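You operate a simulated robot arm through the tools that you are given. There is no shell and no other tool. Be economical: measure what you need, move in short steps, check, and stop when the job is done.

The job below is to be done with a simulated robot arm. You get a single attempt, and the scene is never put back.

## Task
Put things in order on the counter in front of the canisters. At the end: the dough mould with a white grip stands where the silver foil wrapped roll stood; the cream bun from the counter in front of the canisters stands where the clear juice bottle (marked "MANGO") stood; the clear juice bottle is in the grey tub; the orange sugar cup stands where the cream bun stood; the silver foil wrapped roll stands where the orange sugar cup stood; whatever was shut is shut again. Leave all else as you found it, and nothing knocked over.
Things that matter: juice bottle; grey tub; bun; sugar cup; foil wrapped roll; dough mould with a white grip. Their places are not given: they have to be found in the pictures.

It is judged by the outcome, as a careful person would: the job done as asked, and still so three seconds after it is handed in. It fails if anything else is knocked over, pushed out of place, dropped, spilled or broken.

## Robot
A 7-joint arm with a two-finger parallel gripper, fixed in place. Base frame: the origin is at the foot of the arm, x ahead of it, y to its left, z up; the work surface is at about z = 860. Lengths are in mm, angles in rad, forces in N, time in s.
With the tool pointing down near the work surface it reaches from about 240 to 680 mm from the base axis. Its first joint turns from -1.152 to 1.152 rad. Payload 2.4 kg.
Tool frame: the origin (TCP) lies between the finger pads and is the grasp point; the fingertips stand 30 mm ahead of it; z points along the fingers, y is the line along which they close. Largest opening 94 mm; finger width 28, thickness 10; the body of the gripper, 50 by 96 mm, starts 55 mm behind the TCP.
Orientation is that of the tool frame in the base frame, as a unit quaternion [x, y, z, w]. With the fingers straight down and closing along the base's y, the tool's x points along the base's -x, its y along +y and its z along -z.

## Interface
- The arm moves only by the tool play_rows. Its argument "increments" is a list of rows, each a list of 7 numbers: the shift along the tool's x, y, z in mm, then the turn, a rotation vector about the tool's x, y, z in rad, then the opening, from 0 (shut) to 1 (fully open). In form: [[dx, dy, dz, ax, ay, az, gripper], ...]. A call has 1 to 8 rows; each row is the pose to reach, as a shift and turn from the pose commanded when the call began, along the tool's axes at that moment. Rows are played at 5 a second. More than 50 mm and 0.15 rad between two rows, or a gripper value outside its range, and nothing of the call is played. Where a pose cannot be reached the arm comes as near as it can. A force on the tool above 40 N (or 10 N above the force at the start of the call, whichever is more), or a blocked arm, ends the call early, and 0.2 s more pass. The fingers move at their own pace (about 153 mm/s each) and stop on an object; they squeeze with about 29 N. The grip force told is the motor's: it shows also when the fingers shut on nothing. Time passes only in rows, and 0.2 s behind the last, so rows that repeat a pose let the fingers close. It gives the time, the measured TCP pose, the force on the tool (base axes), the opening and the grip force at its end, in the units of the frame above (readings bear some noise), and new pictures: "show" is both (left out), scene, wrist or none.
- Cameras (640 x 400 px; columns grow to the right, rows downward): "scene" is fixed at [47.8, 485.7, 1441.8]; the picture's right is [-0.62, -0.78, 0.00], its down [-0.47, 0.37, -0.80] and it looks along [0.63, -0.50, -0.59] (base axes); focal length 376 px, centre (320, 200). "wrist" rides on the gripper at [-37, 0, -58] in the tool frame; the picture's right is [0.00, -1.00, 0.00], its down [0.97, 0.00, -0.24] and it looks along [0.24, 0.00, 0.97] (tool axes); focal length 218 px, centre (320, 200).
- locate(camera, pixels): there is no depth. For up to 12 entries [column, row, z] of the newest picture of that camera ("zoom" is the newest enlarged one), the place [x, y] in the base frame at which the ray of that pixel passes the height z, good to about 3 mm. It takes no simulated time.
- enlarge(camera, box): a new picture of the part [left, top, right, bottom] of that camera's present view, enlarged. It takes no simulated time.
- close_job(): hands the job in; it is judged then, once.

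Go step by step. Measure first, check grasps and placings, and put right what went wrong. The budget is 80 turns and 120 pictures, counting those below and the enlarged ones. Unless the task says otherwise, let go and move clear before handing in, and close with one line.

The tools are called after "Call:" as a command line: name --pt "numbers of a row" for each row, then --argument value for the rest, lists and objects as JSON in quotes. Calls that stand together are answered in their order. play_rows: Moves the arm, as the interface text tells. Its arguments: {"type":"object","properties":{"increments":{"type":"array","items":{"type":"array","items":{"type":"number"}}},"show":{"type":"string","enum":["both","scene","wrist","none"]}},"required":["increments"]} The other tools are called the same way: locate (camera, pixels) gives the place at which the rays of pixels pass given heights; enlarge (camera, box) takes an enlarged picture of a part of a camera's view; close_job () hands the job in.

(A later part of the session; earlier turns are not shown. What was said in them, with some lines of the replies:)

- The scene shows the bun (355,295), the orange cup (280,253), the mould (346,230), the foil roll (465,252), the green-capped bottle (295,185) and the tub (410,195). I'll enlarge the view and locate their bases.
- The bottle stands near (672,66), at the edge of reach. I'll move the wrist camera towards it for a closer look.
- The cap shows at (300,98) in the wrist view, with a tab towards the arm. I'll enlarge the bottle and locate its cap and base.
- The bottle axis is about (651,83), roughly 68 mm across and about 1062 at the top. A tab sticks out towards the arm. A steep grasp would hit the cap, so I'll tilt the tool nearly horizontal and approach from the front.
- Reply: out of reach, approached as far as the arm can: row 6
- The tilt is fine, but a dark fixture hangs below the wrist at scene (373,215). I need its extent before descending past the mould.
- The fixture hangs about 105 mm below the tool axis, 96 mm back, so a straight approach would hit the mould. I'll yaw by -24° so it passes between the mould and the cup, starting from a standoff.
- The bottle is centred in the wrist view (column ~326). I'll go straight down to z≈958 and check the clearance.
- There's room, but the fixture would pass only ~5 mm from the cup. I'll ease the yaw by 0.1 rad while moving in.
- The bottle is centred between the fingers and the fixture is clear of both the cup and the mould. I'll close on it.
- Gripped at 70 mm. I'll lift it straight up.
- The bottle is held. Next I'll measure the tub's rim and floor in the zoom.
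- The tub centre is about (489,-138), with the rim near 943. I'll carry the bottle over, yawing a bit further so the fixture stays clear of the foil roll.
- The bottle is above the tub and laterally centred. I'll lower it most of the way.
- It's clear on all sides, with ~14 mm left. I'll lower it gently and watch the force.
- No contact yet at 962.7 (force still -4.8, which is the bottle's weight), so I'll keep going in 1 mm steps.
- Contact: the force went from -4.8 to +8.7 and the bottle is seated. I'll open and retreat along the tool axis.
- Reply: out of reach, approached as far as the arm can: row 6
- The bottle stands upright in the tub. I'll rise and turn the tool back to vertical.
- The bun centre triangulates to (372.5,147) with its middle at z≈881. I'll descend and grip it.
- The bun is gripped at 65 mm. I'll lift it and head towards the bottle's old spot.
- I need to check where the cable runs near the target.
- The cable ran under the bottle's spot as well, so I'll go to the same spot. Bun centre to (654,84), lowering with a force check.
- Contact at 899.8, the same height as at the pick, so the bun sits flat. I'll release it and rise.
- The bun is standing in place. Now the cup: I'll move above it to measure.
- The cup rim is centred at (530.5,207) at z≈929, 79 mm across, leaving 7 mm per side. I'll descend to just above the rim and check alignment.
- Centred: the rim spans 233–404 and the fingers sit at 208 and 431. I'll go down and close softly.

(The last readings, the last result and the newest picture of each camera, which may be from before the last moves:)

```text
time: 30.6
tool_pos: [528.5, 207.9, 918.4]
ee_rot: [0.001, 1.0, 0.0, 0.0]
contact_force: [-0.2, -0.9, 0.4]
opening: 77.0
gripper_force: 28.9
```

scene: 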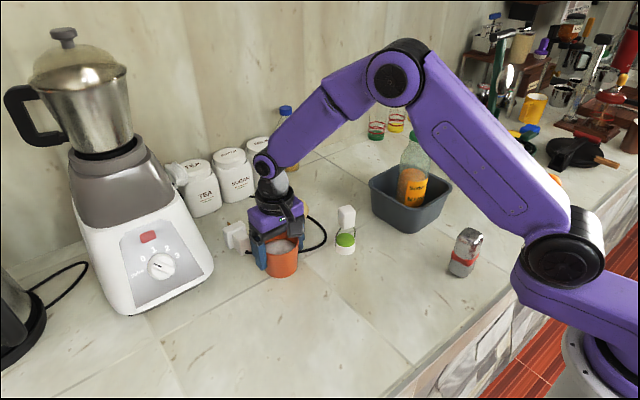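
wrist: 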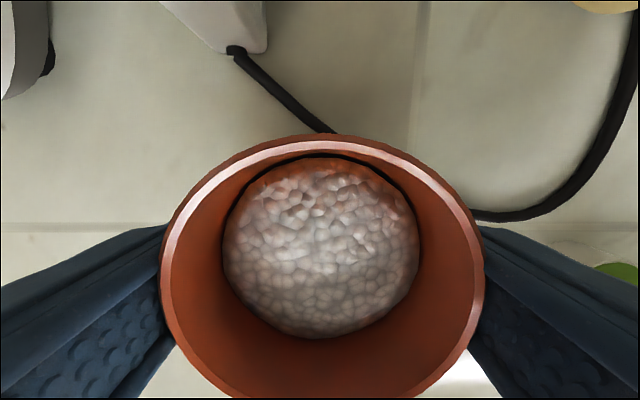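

Gripped at 77 mm. I'll lift slowly and carry it level to the bun's old spot (372.5,147).

Call:
play_rows --pt "0 0 -12 0 0 0 0.7" --pt "0 0 -30 0 0 0 0.7" --pt "5 -2 -50 0 0 0 0.7" --pt "35 -13 -60 0 0 0 0.7" --pt "68 -26 -60 0 0 0 0.7" --pt "101 -39 -60 0 0 0 0.7" --pt "134 -51 -60 0 0 0 0.7" --pt "157.5 -60 -60 0 0 0 0.7"

```text
time: 32.4
tool_pos: [371.6, 148.7, 979.2]
ee_rot: [0.0, 1.0, 0.001, 0.0]
contact_force: [-0.1, -0.6, -2.2]
opening: 77.0
gripper_force: 29.3
```

scene: 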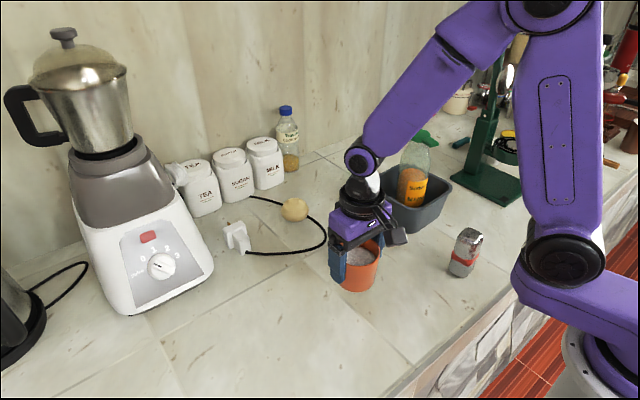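
wrist: 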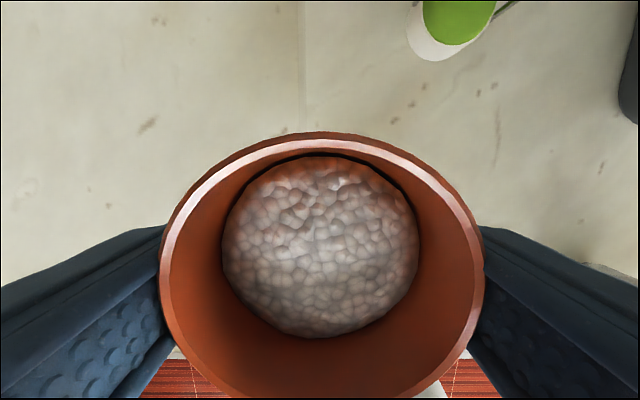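

Call:
play_rows --pt "0 0 20 0 0 0 0.7" --pt "0 0 40 0 0 0 0.7" --pt "0 0 52 0 0 0 0.7" --pt "0 0 57 0 0 0 0.7" --pt "0 0 59 0 0 0 0.7" --pt "0 0 60 0 0 0 0.7" --pt "0 0 61 0 0 0 0.7" --pt "0 0 61 0 0 0 0.7" --show "none"

```text
time: 34.2
tool_pos: [371.9, 148.5, 918.4]
ee_rot: [0.0, 1.0, 0.0, -0.001]
contact_force: [-5.1, -2.2, 10.0]
opening: 77.1
gripper_force: 28.7
```

Contact (+10 N) at the original height, so I'll release and rise.

Call:
play_rows --pt "0 0 -0.5 0 0 0 0.85" --pt "0 0 -0.5 0 0 0 1" --pt "0 0 -0.5 0 0 0 1" --pt "0 0 -25 0 0 0 1" --pt "0 0 -60 0 0 0 1" --pt "0 0 -100 0 0 0 1" --pt "0 0 -130 0 0 0 1"

```text
time: 35.8
tool_pos: [370.5, 146.5, 1045.0]
ee_rot: [0.001, 1.0, 0.0, -0.001]
contact_force: [0.2, -0.2, -0.7]
opening: 94.2
gripper_force: 0.0
```

scene: 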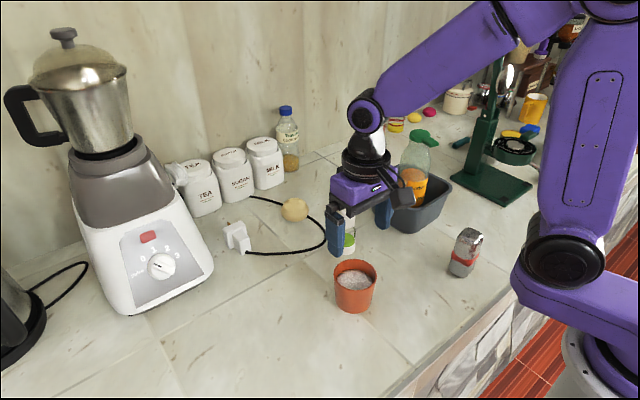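
wrist: 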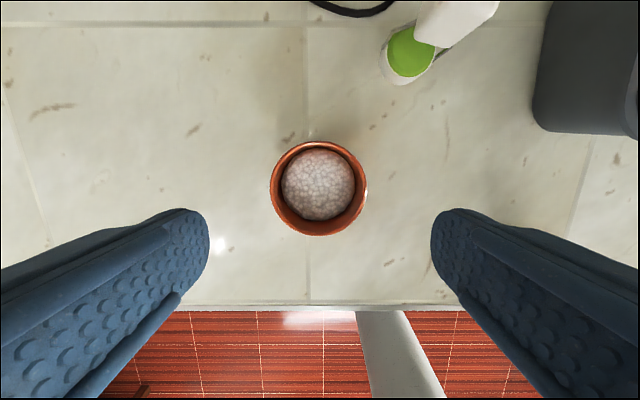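

The cup stands in place. Next I'll look at the foil roll from above.

Call:
play_rows --pt "10 -39 -3 0 0 0 1" --pt "20 -78 -6 0 0 0 1" --pt "30 -117 -9 0 0 0 1" --pt "40 -156 -12 0 0 0 1" --pt "50 -195 -15 0 0 0 1" --pt "60 -232 -15 0 0 0 1"

Call:
enlarge --camera "scene" --box '[410, 200, 530, 300]'

```text
time: 37.2
tool_pos: [310.6, -82.5, 1062.2]
ee_rot: [0.0, 1.0, 0.0, 0.0]
contact_force: [-0.2, 0.3, 0.6]
opening: 94.0
gripper_force: 0.1
```

scene: 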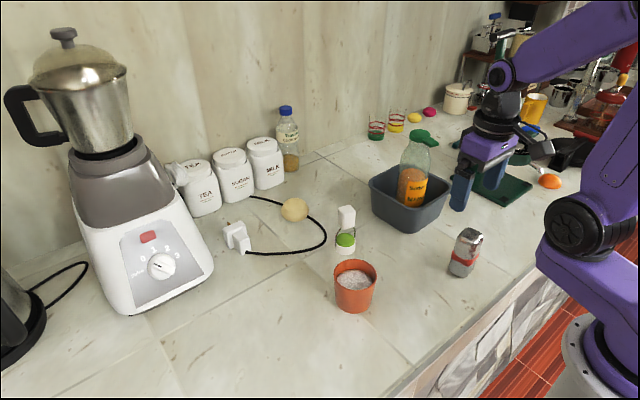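
wrist: 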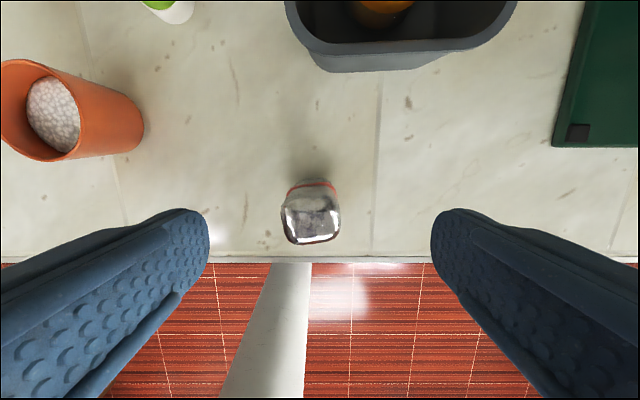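

```text
4.00 times, centred on (470, 250) of scene
```

zoom: 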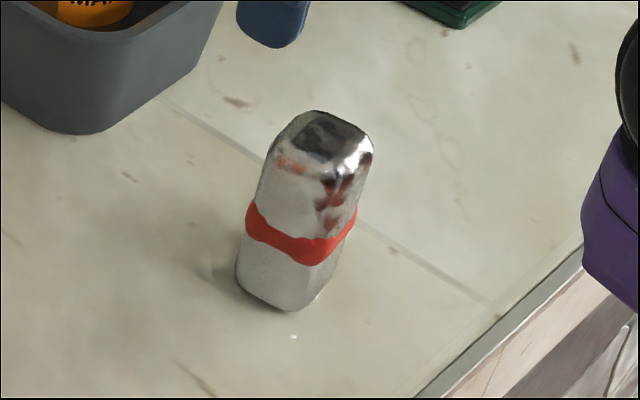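

Call:
locate --camera "zoom" --pixels '[[325, 138, 920], [325, 138, 935], [325, 138, 950], [237, 280, 860], [288, 311, 860], [330, 275, 865]]'

Call:
locate --camera "wrist" --pixels '[[311, 217, 920], [311, 217, 935], [311, 217, 950], [282, 215, 935], [340, 215, 935], [311, 244, 935], [288, 184, 862], [334, 184, 862]]'

Call:
enlarge --camera "wrist" --box '[260, 160, 360, 260]'

```text
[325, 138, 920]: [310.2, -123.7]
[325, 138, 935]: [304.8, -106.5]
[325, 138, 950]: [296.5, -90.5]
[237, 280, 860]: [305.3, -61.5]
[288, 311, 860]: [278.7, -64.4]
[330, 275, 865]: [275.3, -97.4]
```

```text
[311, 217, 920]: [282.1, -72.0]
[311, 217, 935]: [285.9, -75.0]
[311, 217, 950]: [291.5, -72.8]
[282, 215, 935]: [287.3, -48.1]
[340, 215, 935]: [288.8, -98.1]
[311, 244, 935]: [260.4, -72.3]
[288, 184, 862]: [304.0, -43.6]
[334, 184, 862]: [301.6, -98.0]
```

```text
4.00 times, centred on (310, 210) of wrist
```

zoom: 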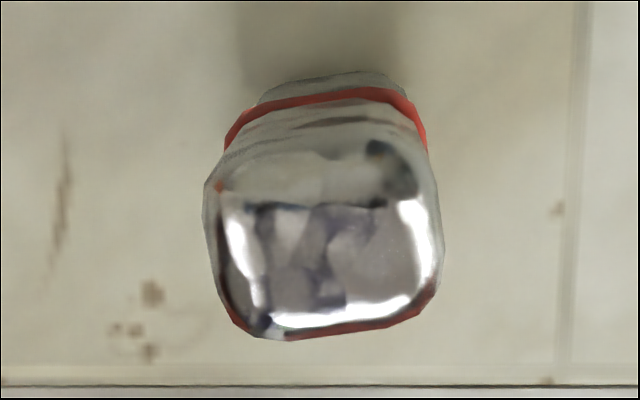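

The roll is about 42 mm square and its top is at ~960, centred near (291,-77) with a slight yaw. I'll go to a pre-grasp with 0.15 rad yaw.

Call:
play_rows --pt "10 3 25 0 0 -0.07 1" --pt "19.6 5.5 55 0 0 -0.14 1" --pt "19.6 5.5 65 0 0 -0.14 1"

Call:
enlarge --camera "scene" --box '[410, 180, 530, 300]'

```text
time: 38.0
tool_pos: [291.0, -77.6, 997.8]
ee_rot: [-0.068, 0.998, 0.0, 0.0]
contact_force: [-0.3, 1.1, 0.4]
opening: 93.9
gripper_force: 0.0
```

scene: 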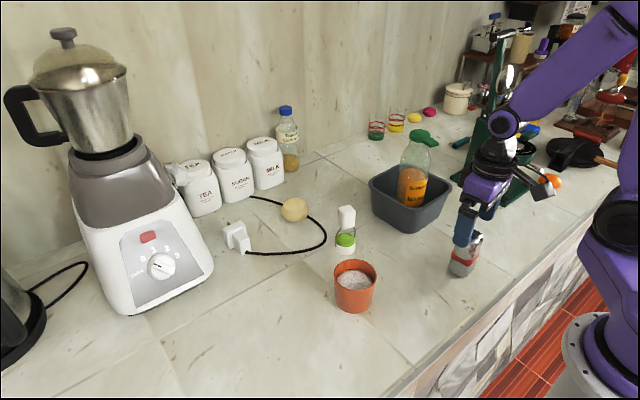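
wrist: 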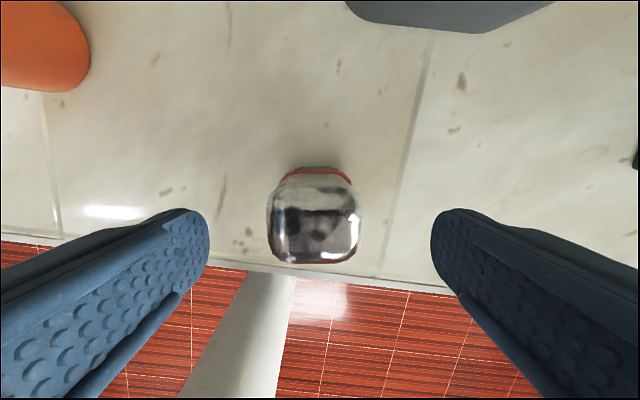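

```text
3.33 times, centred on (470, 240) of scene
```

zoom: 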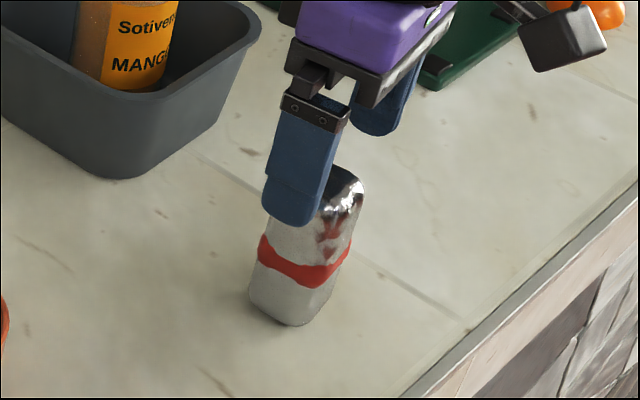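

Aligned. I'll lower to mid-height and grip.

Call:
play_rows --pt "0 2 30 0 0 0 1" --pt "0 2 60 0 0 0 1" --pt "0 2 76 0 0 0 1" --pt "0 2 76 0 0 0 0.6" --pt "0 2 76 0 0 0 0.3" --pt "0 2 76 0 0 0 0.2" --pt "0 2 76 0 0 0 0.2"

```text
time: 39.6
tool_pos: [290.4, -76.0, 921.9]
ee_rot: [-0.069, 0.998, 0.0, 0.0]
contact_force: [0.3, -0.6, -0.3]
opening: 52.1
gripper_force: 29.2
```

scene: 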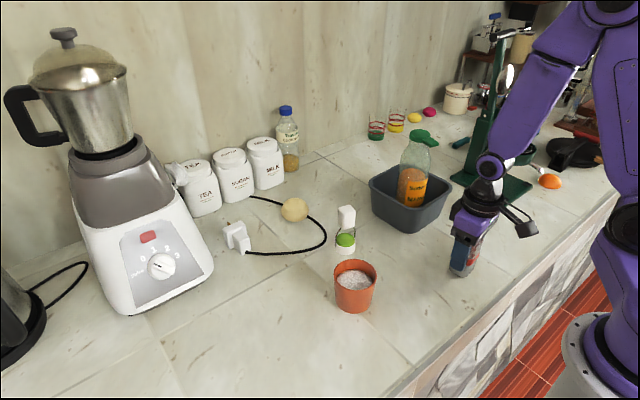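
wrist: 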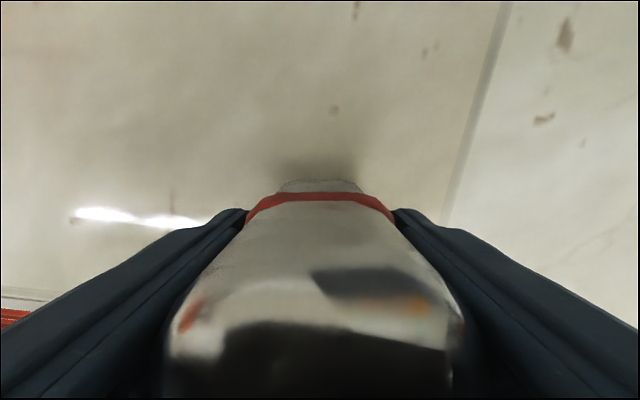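

Gripped at 52 mm. I'll lift and carry it towards the cup's old spot (530.5,206.5).

Call:
play_rows --pt "0 0 -15 0 0 0 0.2" --pt "0 0 -55 0 0 0 0.2" --pt "0 0 -100 0 0 0 0.2" --pt "-32 28 -110 0 0 0 0.2" --pt "-65 58 -110 0 0 0 0.2" --pt "-98 88 -110 0 0 0 0.2" --pt "-131 117 -110 0 0 0 0.2" --pt "-164 147 -110 0 0 0 0.2" --show "scene"

```text
time: 41.4
tool_pos: [433.5, 93.2, 1030.9]
ee_rot: [-0.068, 0.998, -0.001, -0.001]
contact_force: [0.7, 0.4, -1.3]
opening: 51.9
gripper_force: 28.8
```

scene: 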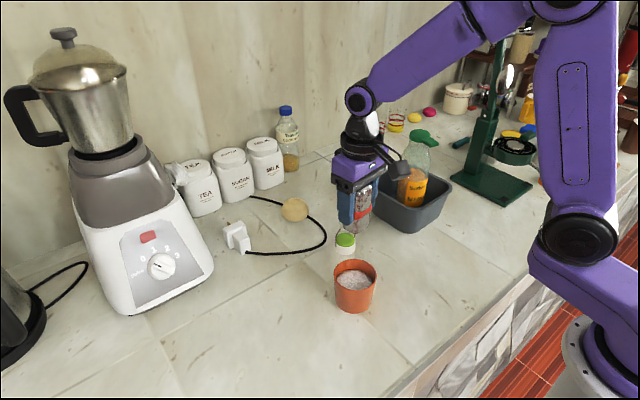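

Call:
play_rows --pt "-28 25 0 0 0 0 0.2" --pt "-56 50 0 0 0 0 0.2" --pt "-84 75 0 0 0 0 0.2" --pt "-111.5 99 0 0 0 0 0.2" --pt "-111.5 99 40 0 0 0 0.2" --pt "-111.5 99 80 0 0 0 0.2" --pt "-111.5 99 95 0 0 0 0.2"

```text
time: 43.0
tool_pos: [529.0, 206.6, 936.1]
ee_rot: [-0.069, 0.998, 0.0, 0.0]
contact_force: [-0.5, -0.5, -0.4]
opening: 52.0
gripper_force: 29.2
```

scene: 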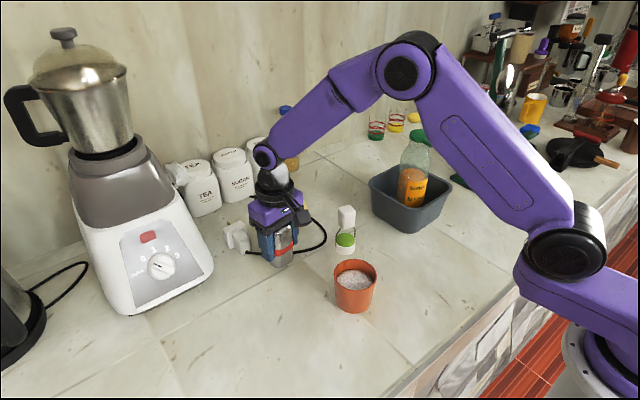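
wrist: 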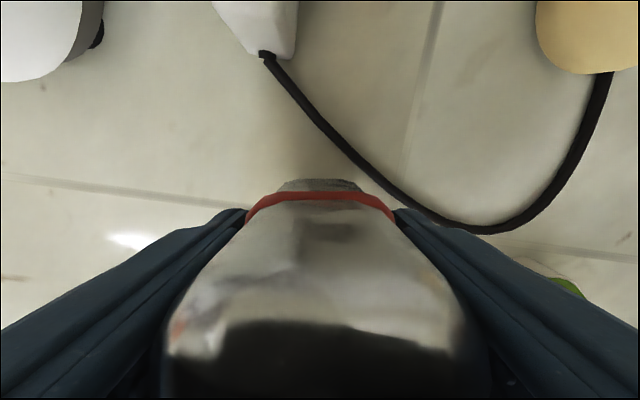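

Call:
play_rows --pt "0 0 6 0 0 0 0.2" --pt "0 0 10 0 0 0 0.2" --pt "0 0 12 0 0 0 0.2" --pt "0 0 13 0 0 0 0.2" --pt "0 0 14 0 0 0 0.2" --pt "0 0 14 0 0 0 0.2" --show "none"

```text
time: 44.4
tool_pos: [528.9, 205.8, 922.9]
ee_rot: [-0.07, 0.998, 0.0, 0.0]
contact_force: [0.1, -0.1, -1.5]
opening: 51.7
gripper_force: 29.3
```

Call:
play_rows --pt "0 0 0.8 0 0 0 0.2" --pt "0 0 1.6 0 0 0 0.2" --pt "0 0 2.4 0 0 0 0.2" --pt "0 0 2.4 0 0 0 0.2" --show "none"

```text
time: 45.4
tool_pos: [530.2, 205.3, 921.6]
ee_rot: [-0.07, 0.998, -0.001, 0.001]
contact_force: [-2.8, 0.1, 10.5]
opening: 51.8
gripper_force: 28.8
```

Contact at 921.6, the same height as at the pick. I'll release gently and rise.

Call:
play_rows --pt "0 0 0 0 0 0 0.65" --pt "0 0 0 0 0 0 0.9" --pt "0 0 0 0 0 0 0.9" --pt "0 0 -30 0 0 0 0.9" --pt "0 0 -70 0 0 0 0.9" --pt "0 0 -110 0 0 0 0.9" --pt "0 0 -140 0 0 0 0.9"

```text
time: 47.0
tool_pos: [528.9, 205.4, 1061.0]
ee_rot: [-0.069, 0.998, 0.0, 0.001]
contact_force: [0.3, 0.2, -0.6]
opening: 84.6
gripper_force: 0.1
```

scene: 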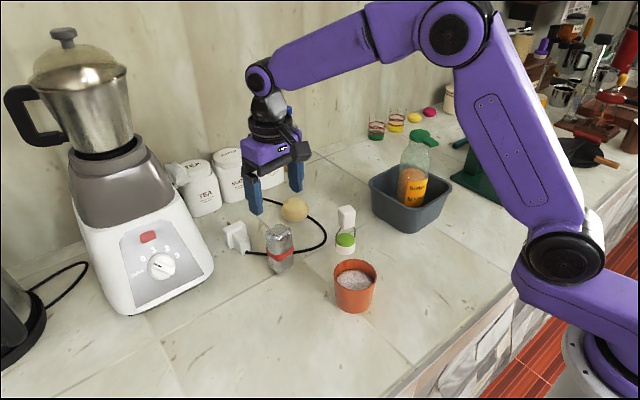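
wrist: 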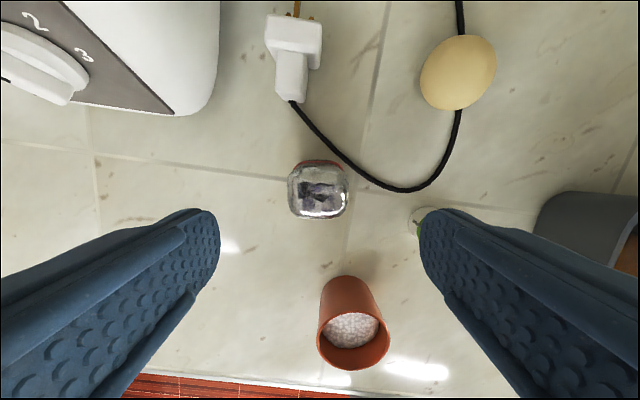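

The roll stands upright. Last one: the mould. I'll view it from above.

Call:
play_rows --pt "14 -33 0 0 0 0.035 0.9" --pt "29 -66 0 0 0 0.07 0.9" --pt "43 -99 5 0 0 0.105 0.9" --pt "57.5 -132 20 0 0 0.138 0.9"

Call:
enlarge --camera "scene" --box '[310, 190, 380, 265]'

Call:
enlarge --camera "wrist" --box '[240, 120, 400, 280]'

```text
time: 48.0
tool_pos: [492.5, 65.2, 1041.1]
ee_rot: [-0.001, 1.0, -0.001, 0.001]
contact_force: [1.2, 0.1, 0.7]
opening: 84.8
gripper_force: 0.0
```

scene: 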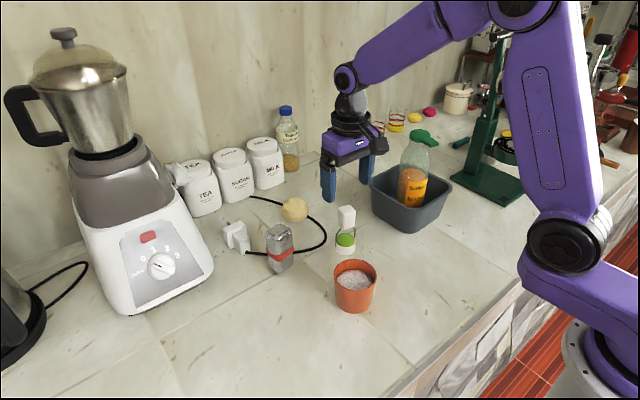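
wrist: 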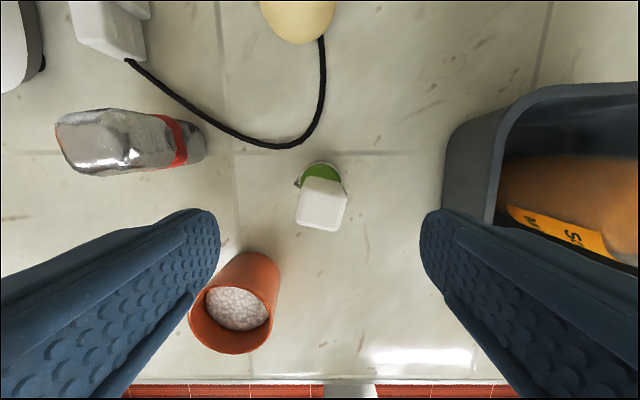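

```text
5.33 times, centred on (345, 228) of scene
```

zoom: 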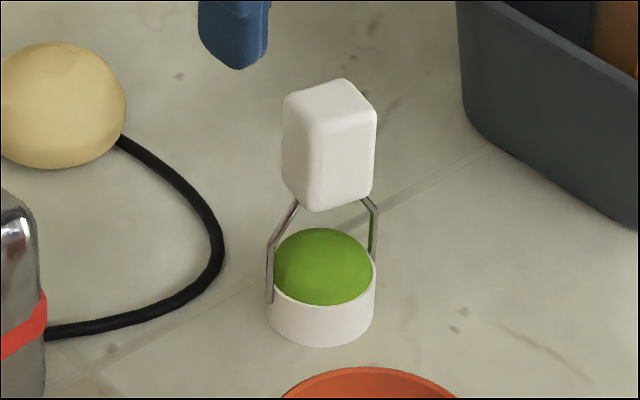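

```text
2.50 times, centred on (320, 200) of wrist
```

zoom: 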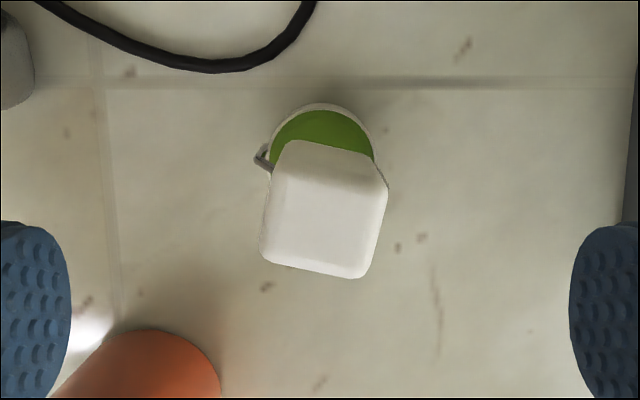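

Call:
locate --camera "scene" --pixels '[[346.9, 209.6, 930], [346.9, 209.6, 945], [346.9, 209.6, 960], [345, 255, 860]]'

Call:
locate --camera "zoom" --pixels '[[325, 222, 930], [325, 222, 945], [325, 222, 960], [262, 260, 945], [358, 278, 945], [322, 104, 875], [265, 155, 880]]'

```text
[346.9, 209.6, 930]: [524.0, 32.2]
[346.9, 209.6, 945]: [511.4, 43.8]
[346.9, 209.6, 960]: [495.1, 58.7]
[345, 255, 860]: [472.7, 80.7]
```

```text
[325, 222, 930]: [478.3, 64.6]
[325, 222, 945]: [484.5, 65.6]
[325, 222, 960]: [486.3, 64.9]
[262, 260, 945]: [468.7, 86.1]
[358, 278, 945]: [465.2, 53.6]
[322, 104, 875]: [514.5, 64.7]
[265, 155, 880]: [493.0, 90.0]
```

The grip block's top is about z=966, centred (489,66), with ~0.18 rad yaw. I'll go to a pre-grasp just above it.

Call:
play_rows --pt "2 0.5 20 0 0 0.09 0.9" --pt "3.5 0.5 36 0 0 0.18 0.9" --pt "3.5 0.5 36 0 0 0.18 0.9" --show "wrist"

Call:
enlarge --camera "scene" --box '[300, 150, 400, 265]'

```text
time: 48.8
tool_pos: [490.1, 68.2, 1005.0]
ee_rot: [0.089, 0.996, 0.001, -0.001]
contact_force: [0.8, 0.3, 1.2]
opening: 84.9
gripper_force: 0.1
```

wrist: 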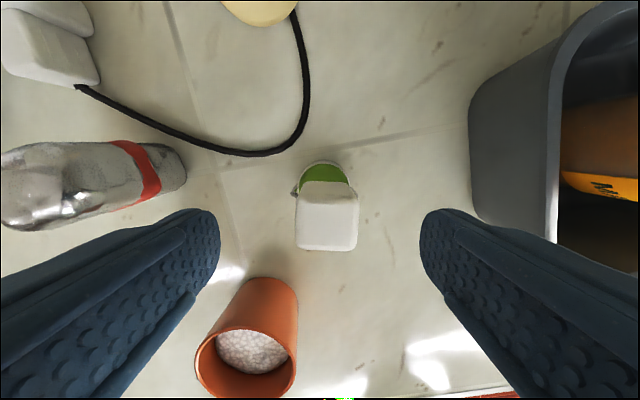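

```text
3.48 times, centred on (350, 208) of scene
```

zoom: 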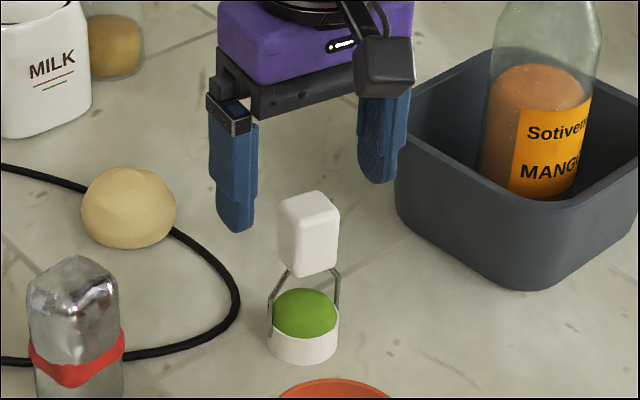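

Well aligned; I need a 3 mm shift. I'll descend to z≈953 and grip the block only.

Call:
play_rows --pt "0 -3.2 15 0 0 0 0.9" --pt "0 -3.2 35 0 0 0 0.9" --pt "0 -3.2 52 0 0 0 0.9" --pt "0 -3.2 52 0 0 0 0.55" --pt "0 -3.2 52 0 0 0 0.25" --pt "0 -3.2 52 0 0 0 0.1" --pt "0 -3.2 52 0 0 0 0.1" --show "wrist"

Call:
enlarge --camera "scene" --box '[300, 150, 400, 265]'

```text
time: 50.4
tool_pos: [486.7, 65.2, 951.9]
ee_rot: [0.089, 0.996, 0.0, 0.0]
contact_force: [-0.7, 0.4, 0.2]
opening: 33.9
gripper_force: 28.7
```

wrist: 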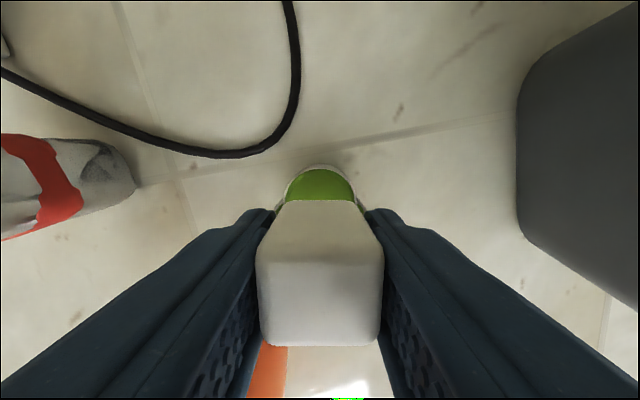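

```text
3.48 times, centred on (350, 208) of scene
```

zoom: 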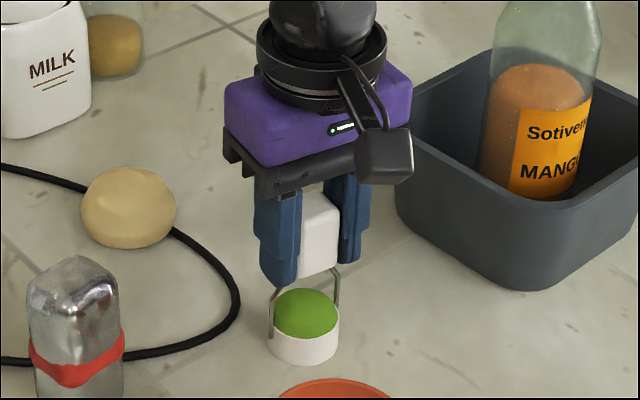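

The block is gripped at 34 mm. I'll lift and carry it to the roll's old spot (291,-77).

Call:
play_rows --pt "0 0 -12 0 0 0 0.1" --pt "0 0 -55 0 0 0 0.1" --pt "28 -29 -60 0 0 0 0.1" --pt "56 -58.5 -60 0 0 0 0.1" --pt "84 -87.8 -60 0 0 0 0.1" --pt "112 -117 -60 0 0 0 0.1" --pt "140 -146 -60 0 0 0 0.1" --pt "168.5 -175.6 -60 0 0 0 0.1"

```text
time: 52.2
tool_pos: [299.2, -56.4, 1015.1]
ee_rot: [0.034, 0.999, 0.0, 0.0]
contact_force: [-3.2, -5.2, -1.8]
opening: 33.7
gripper_force: 29.1
```

scene: 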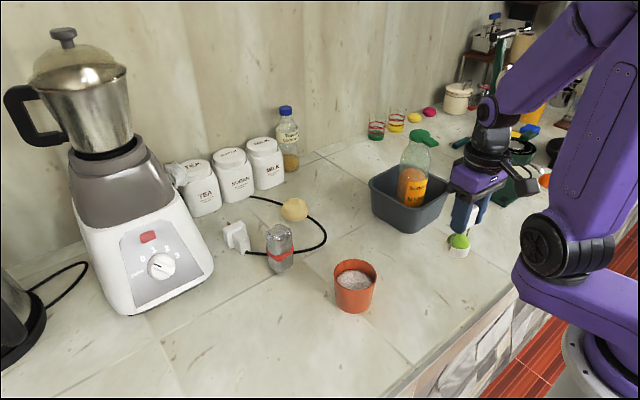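
wrist: 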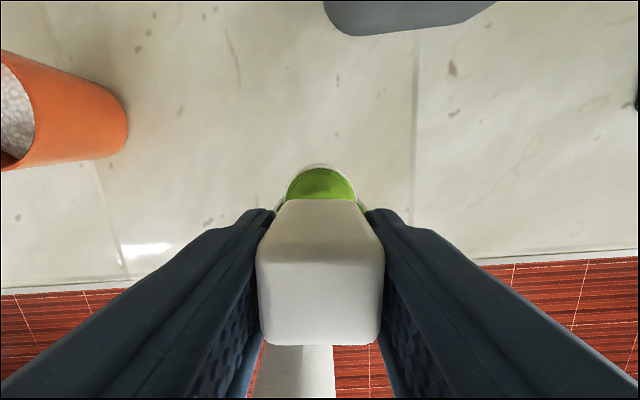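

The arm is 20 mm short of the command, with a side force and some yaw. The fixture is probably touching the arm's own link. I'll back off and yaw to the orientation that worked for picking the roll.

Call:
play_rows --pt "-16 23 0 0 0 -0.08 0.1" --pt "-16 23 0 0 0 -0.16 0.1" --pt "-16 23 0 0 0 -0.24 0.1" --pt "-16 23 0 0 0 -0.316 0.1" --pt "-16 23 0 0 0 -0.316 0.1"

```text
time: 53.4
tool_pos: [310.8, -56.3, 1012.2]
ee_rot: [-0.069, 0.998, 0.0, 0.0]
contact_force: [0.7, 0.5, -0.5]
opening: 33.7
gripper_force: 29.3
```

scene: 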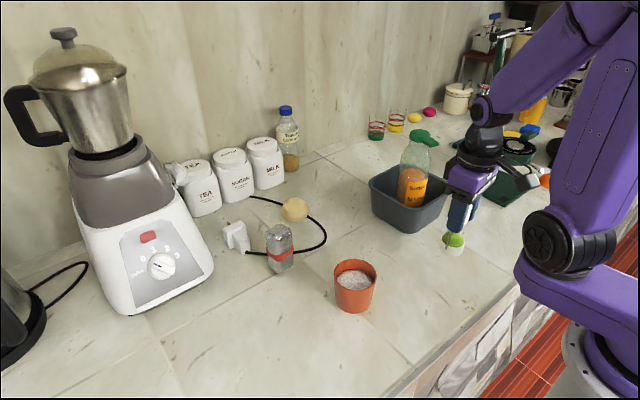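
wrist: 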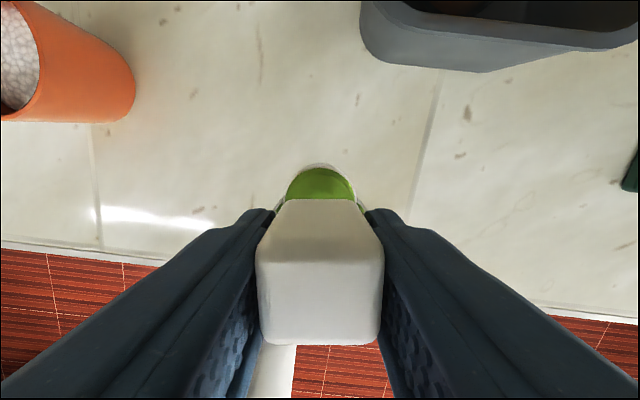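

The force is clear and the mould is held upright. I'll go to the target and lower.

Call:
play_rows --pt "12 -9 0 0 0 0 0.1" --pt "23.6 -18.7 0 0 0 0 0.1" --pt "23.6 -18.7 25 0 0 0 0.1" --pt "23.6 -18.7 48 0 0 0 0.1" --pt "23.6 -18.7 48 0 0 0 0.1"

Call:
enlarge --camera "scene" --box '[400, 150, 540, 290]'

```text
time: 54.6
tool_pos: [288.6, -81.0, 965.1]
ee_rot: [-0.068, 0.998, 0.0, 0.0]
contact_force: [-0.6, -0.5, -1.7]
opening: 33.8
gripper_force: 29.4
```

scene: 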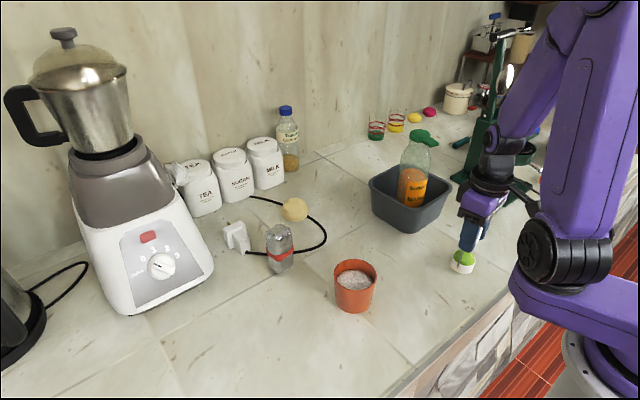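
wrist: 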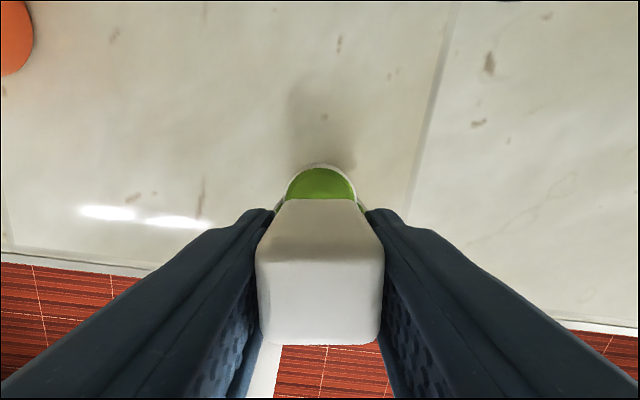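

```text
2.86 times, centred on (470, 220) of scene
```

zoom: 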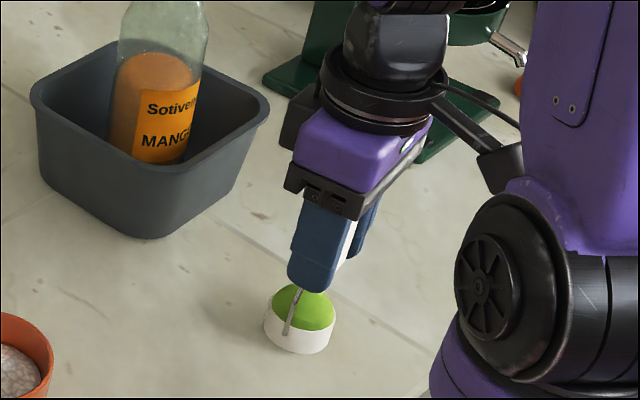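

Call:
play_rows --pt "-1 1.5 5 0 0 0 0.1" --pt "-1 1.5 9 0 0 0 0.1" --pt "-1 1.5 11 0 0 0 0.1" --pt "-1 1.5 12 0 0 0 0.1" --pt "-1 1.5 13 0 0 0 0.1" --pt "-1 1.5 13 0 0 0 0.1" --show "none"

```text
time: 56.0
tool_pos: [290.6, -78.5, 952.3]
ee_rot: [-0.068, 0.998, -0.001, 0.001]
contact_force: [-1.3, 2.2, 27.6]
opening: 34.0
gripper_force: 28.6
```

Firm contact at 952, the same height as at the pick. I'll ease up slightly, release and rise.

Call:
play_rows --pt "0 0 -1 0 0 0 0.1" --pt "0 0 -1 0 0 0 0.45" --pt "0 0 -1 0 0 0 0.8" --pt "0 0 -1 0 0 0 0.8" --pt "0 0 -30 0 0 0 0.8" --pt "0 0 -70 0 0 0 0.8" --pt "0 0 -110 0 0 0 0.8"

```text
time: 57.6
tool_pos: [289.7, -77.0, 1063.3]
ee_rot: [-0.067, 0.998, 0.0, 0.0]
contact_force: [-0.4, 0.0, 0.3]
opening: 75.1
gripper_force: 0.1
```

scene: 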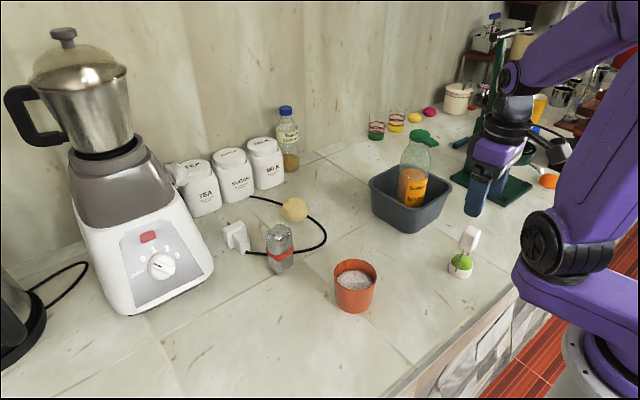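
wrist: 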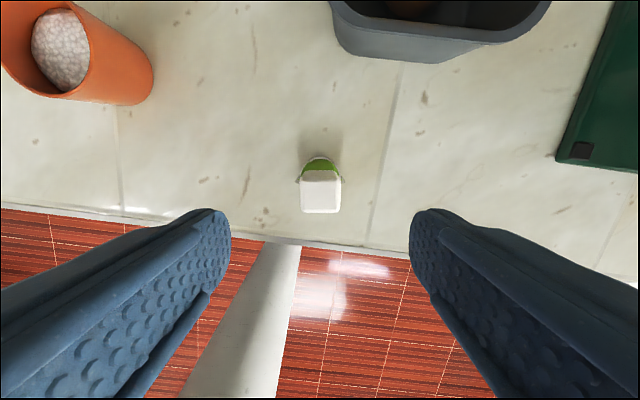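

Call:
enlarge --camera "scene" --box '[350, 120, 520, 300]'

Call:
enlarge --camera "scene" --box '[200, 150, 400, 320]'

Call:
locate --camera "wrist" --pixels '[[320, 191, 966], [320, 157, 878]]'

```text
2.22 times, centred on (435, 210) of scene
```

zoom: 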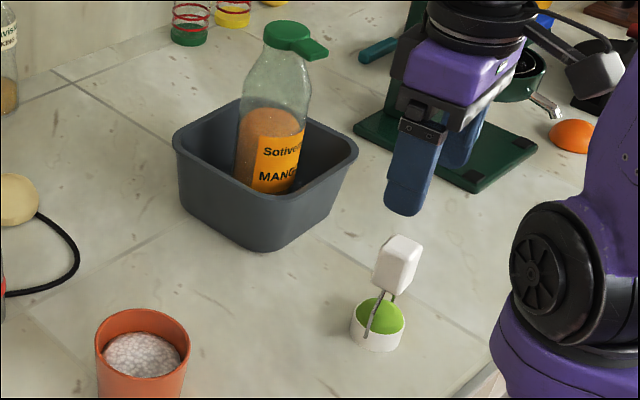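

```text
2.35 times, centred on (300, 235) of scene
```

zoom: 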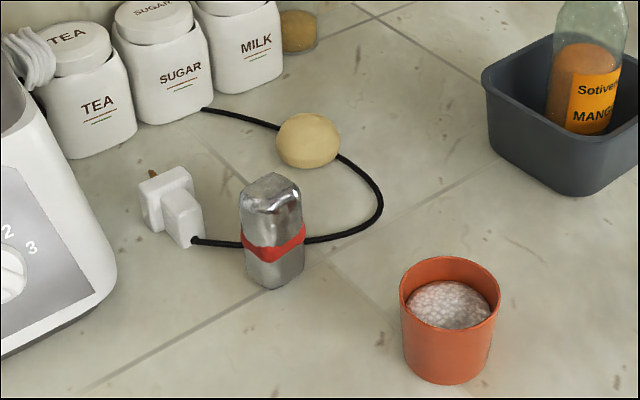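

```text
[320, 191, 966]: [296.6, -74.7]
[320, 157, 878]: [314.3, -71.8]
```

All five items are upright in their places in the latest pictures, the gripper is empty and clear, and nothing else was disturbed, so I'll hand in the job.

Call:
close_job

```text
The job is handed in.
```

The job is handed in: the mango bottle stands in the grey tub, and the bun, sugar cup, foil roll and dough mould each stand upright in their assigned spots, with nothing knocked over.
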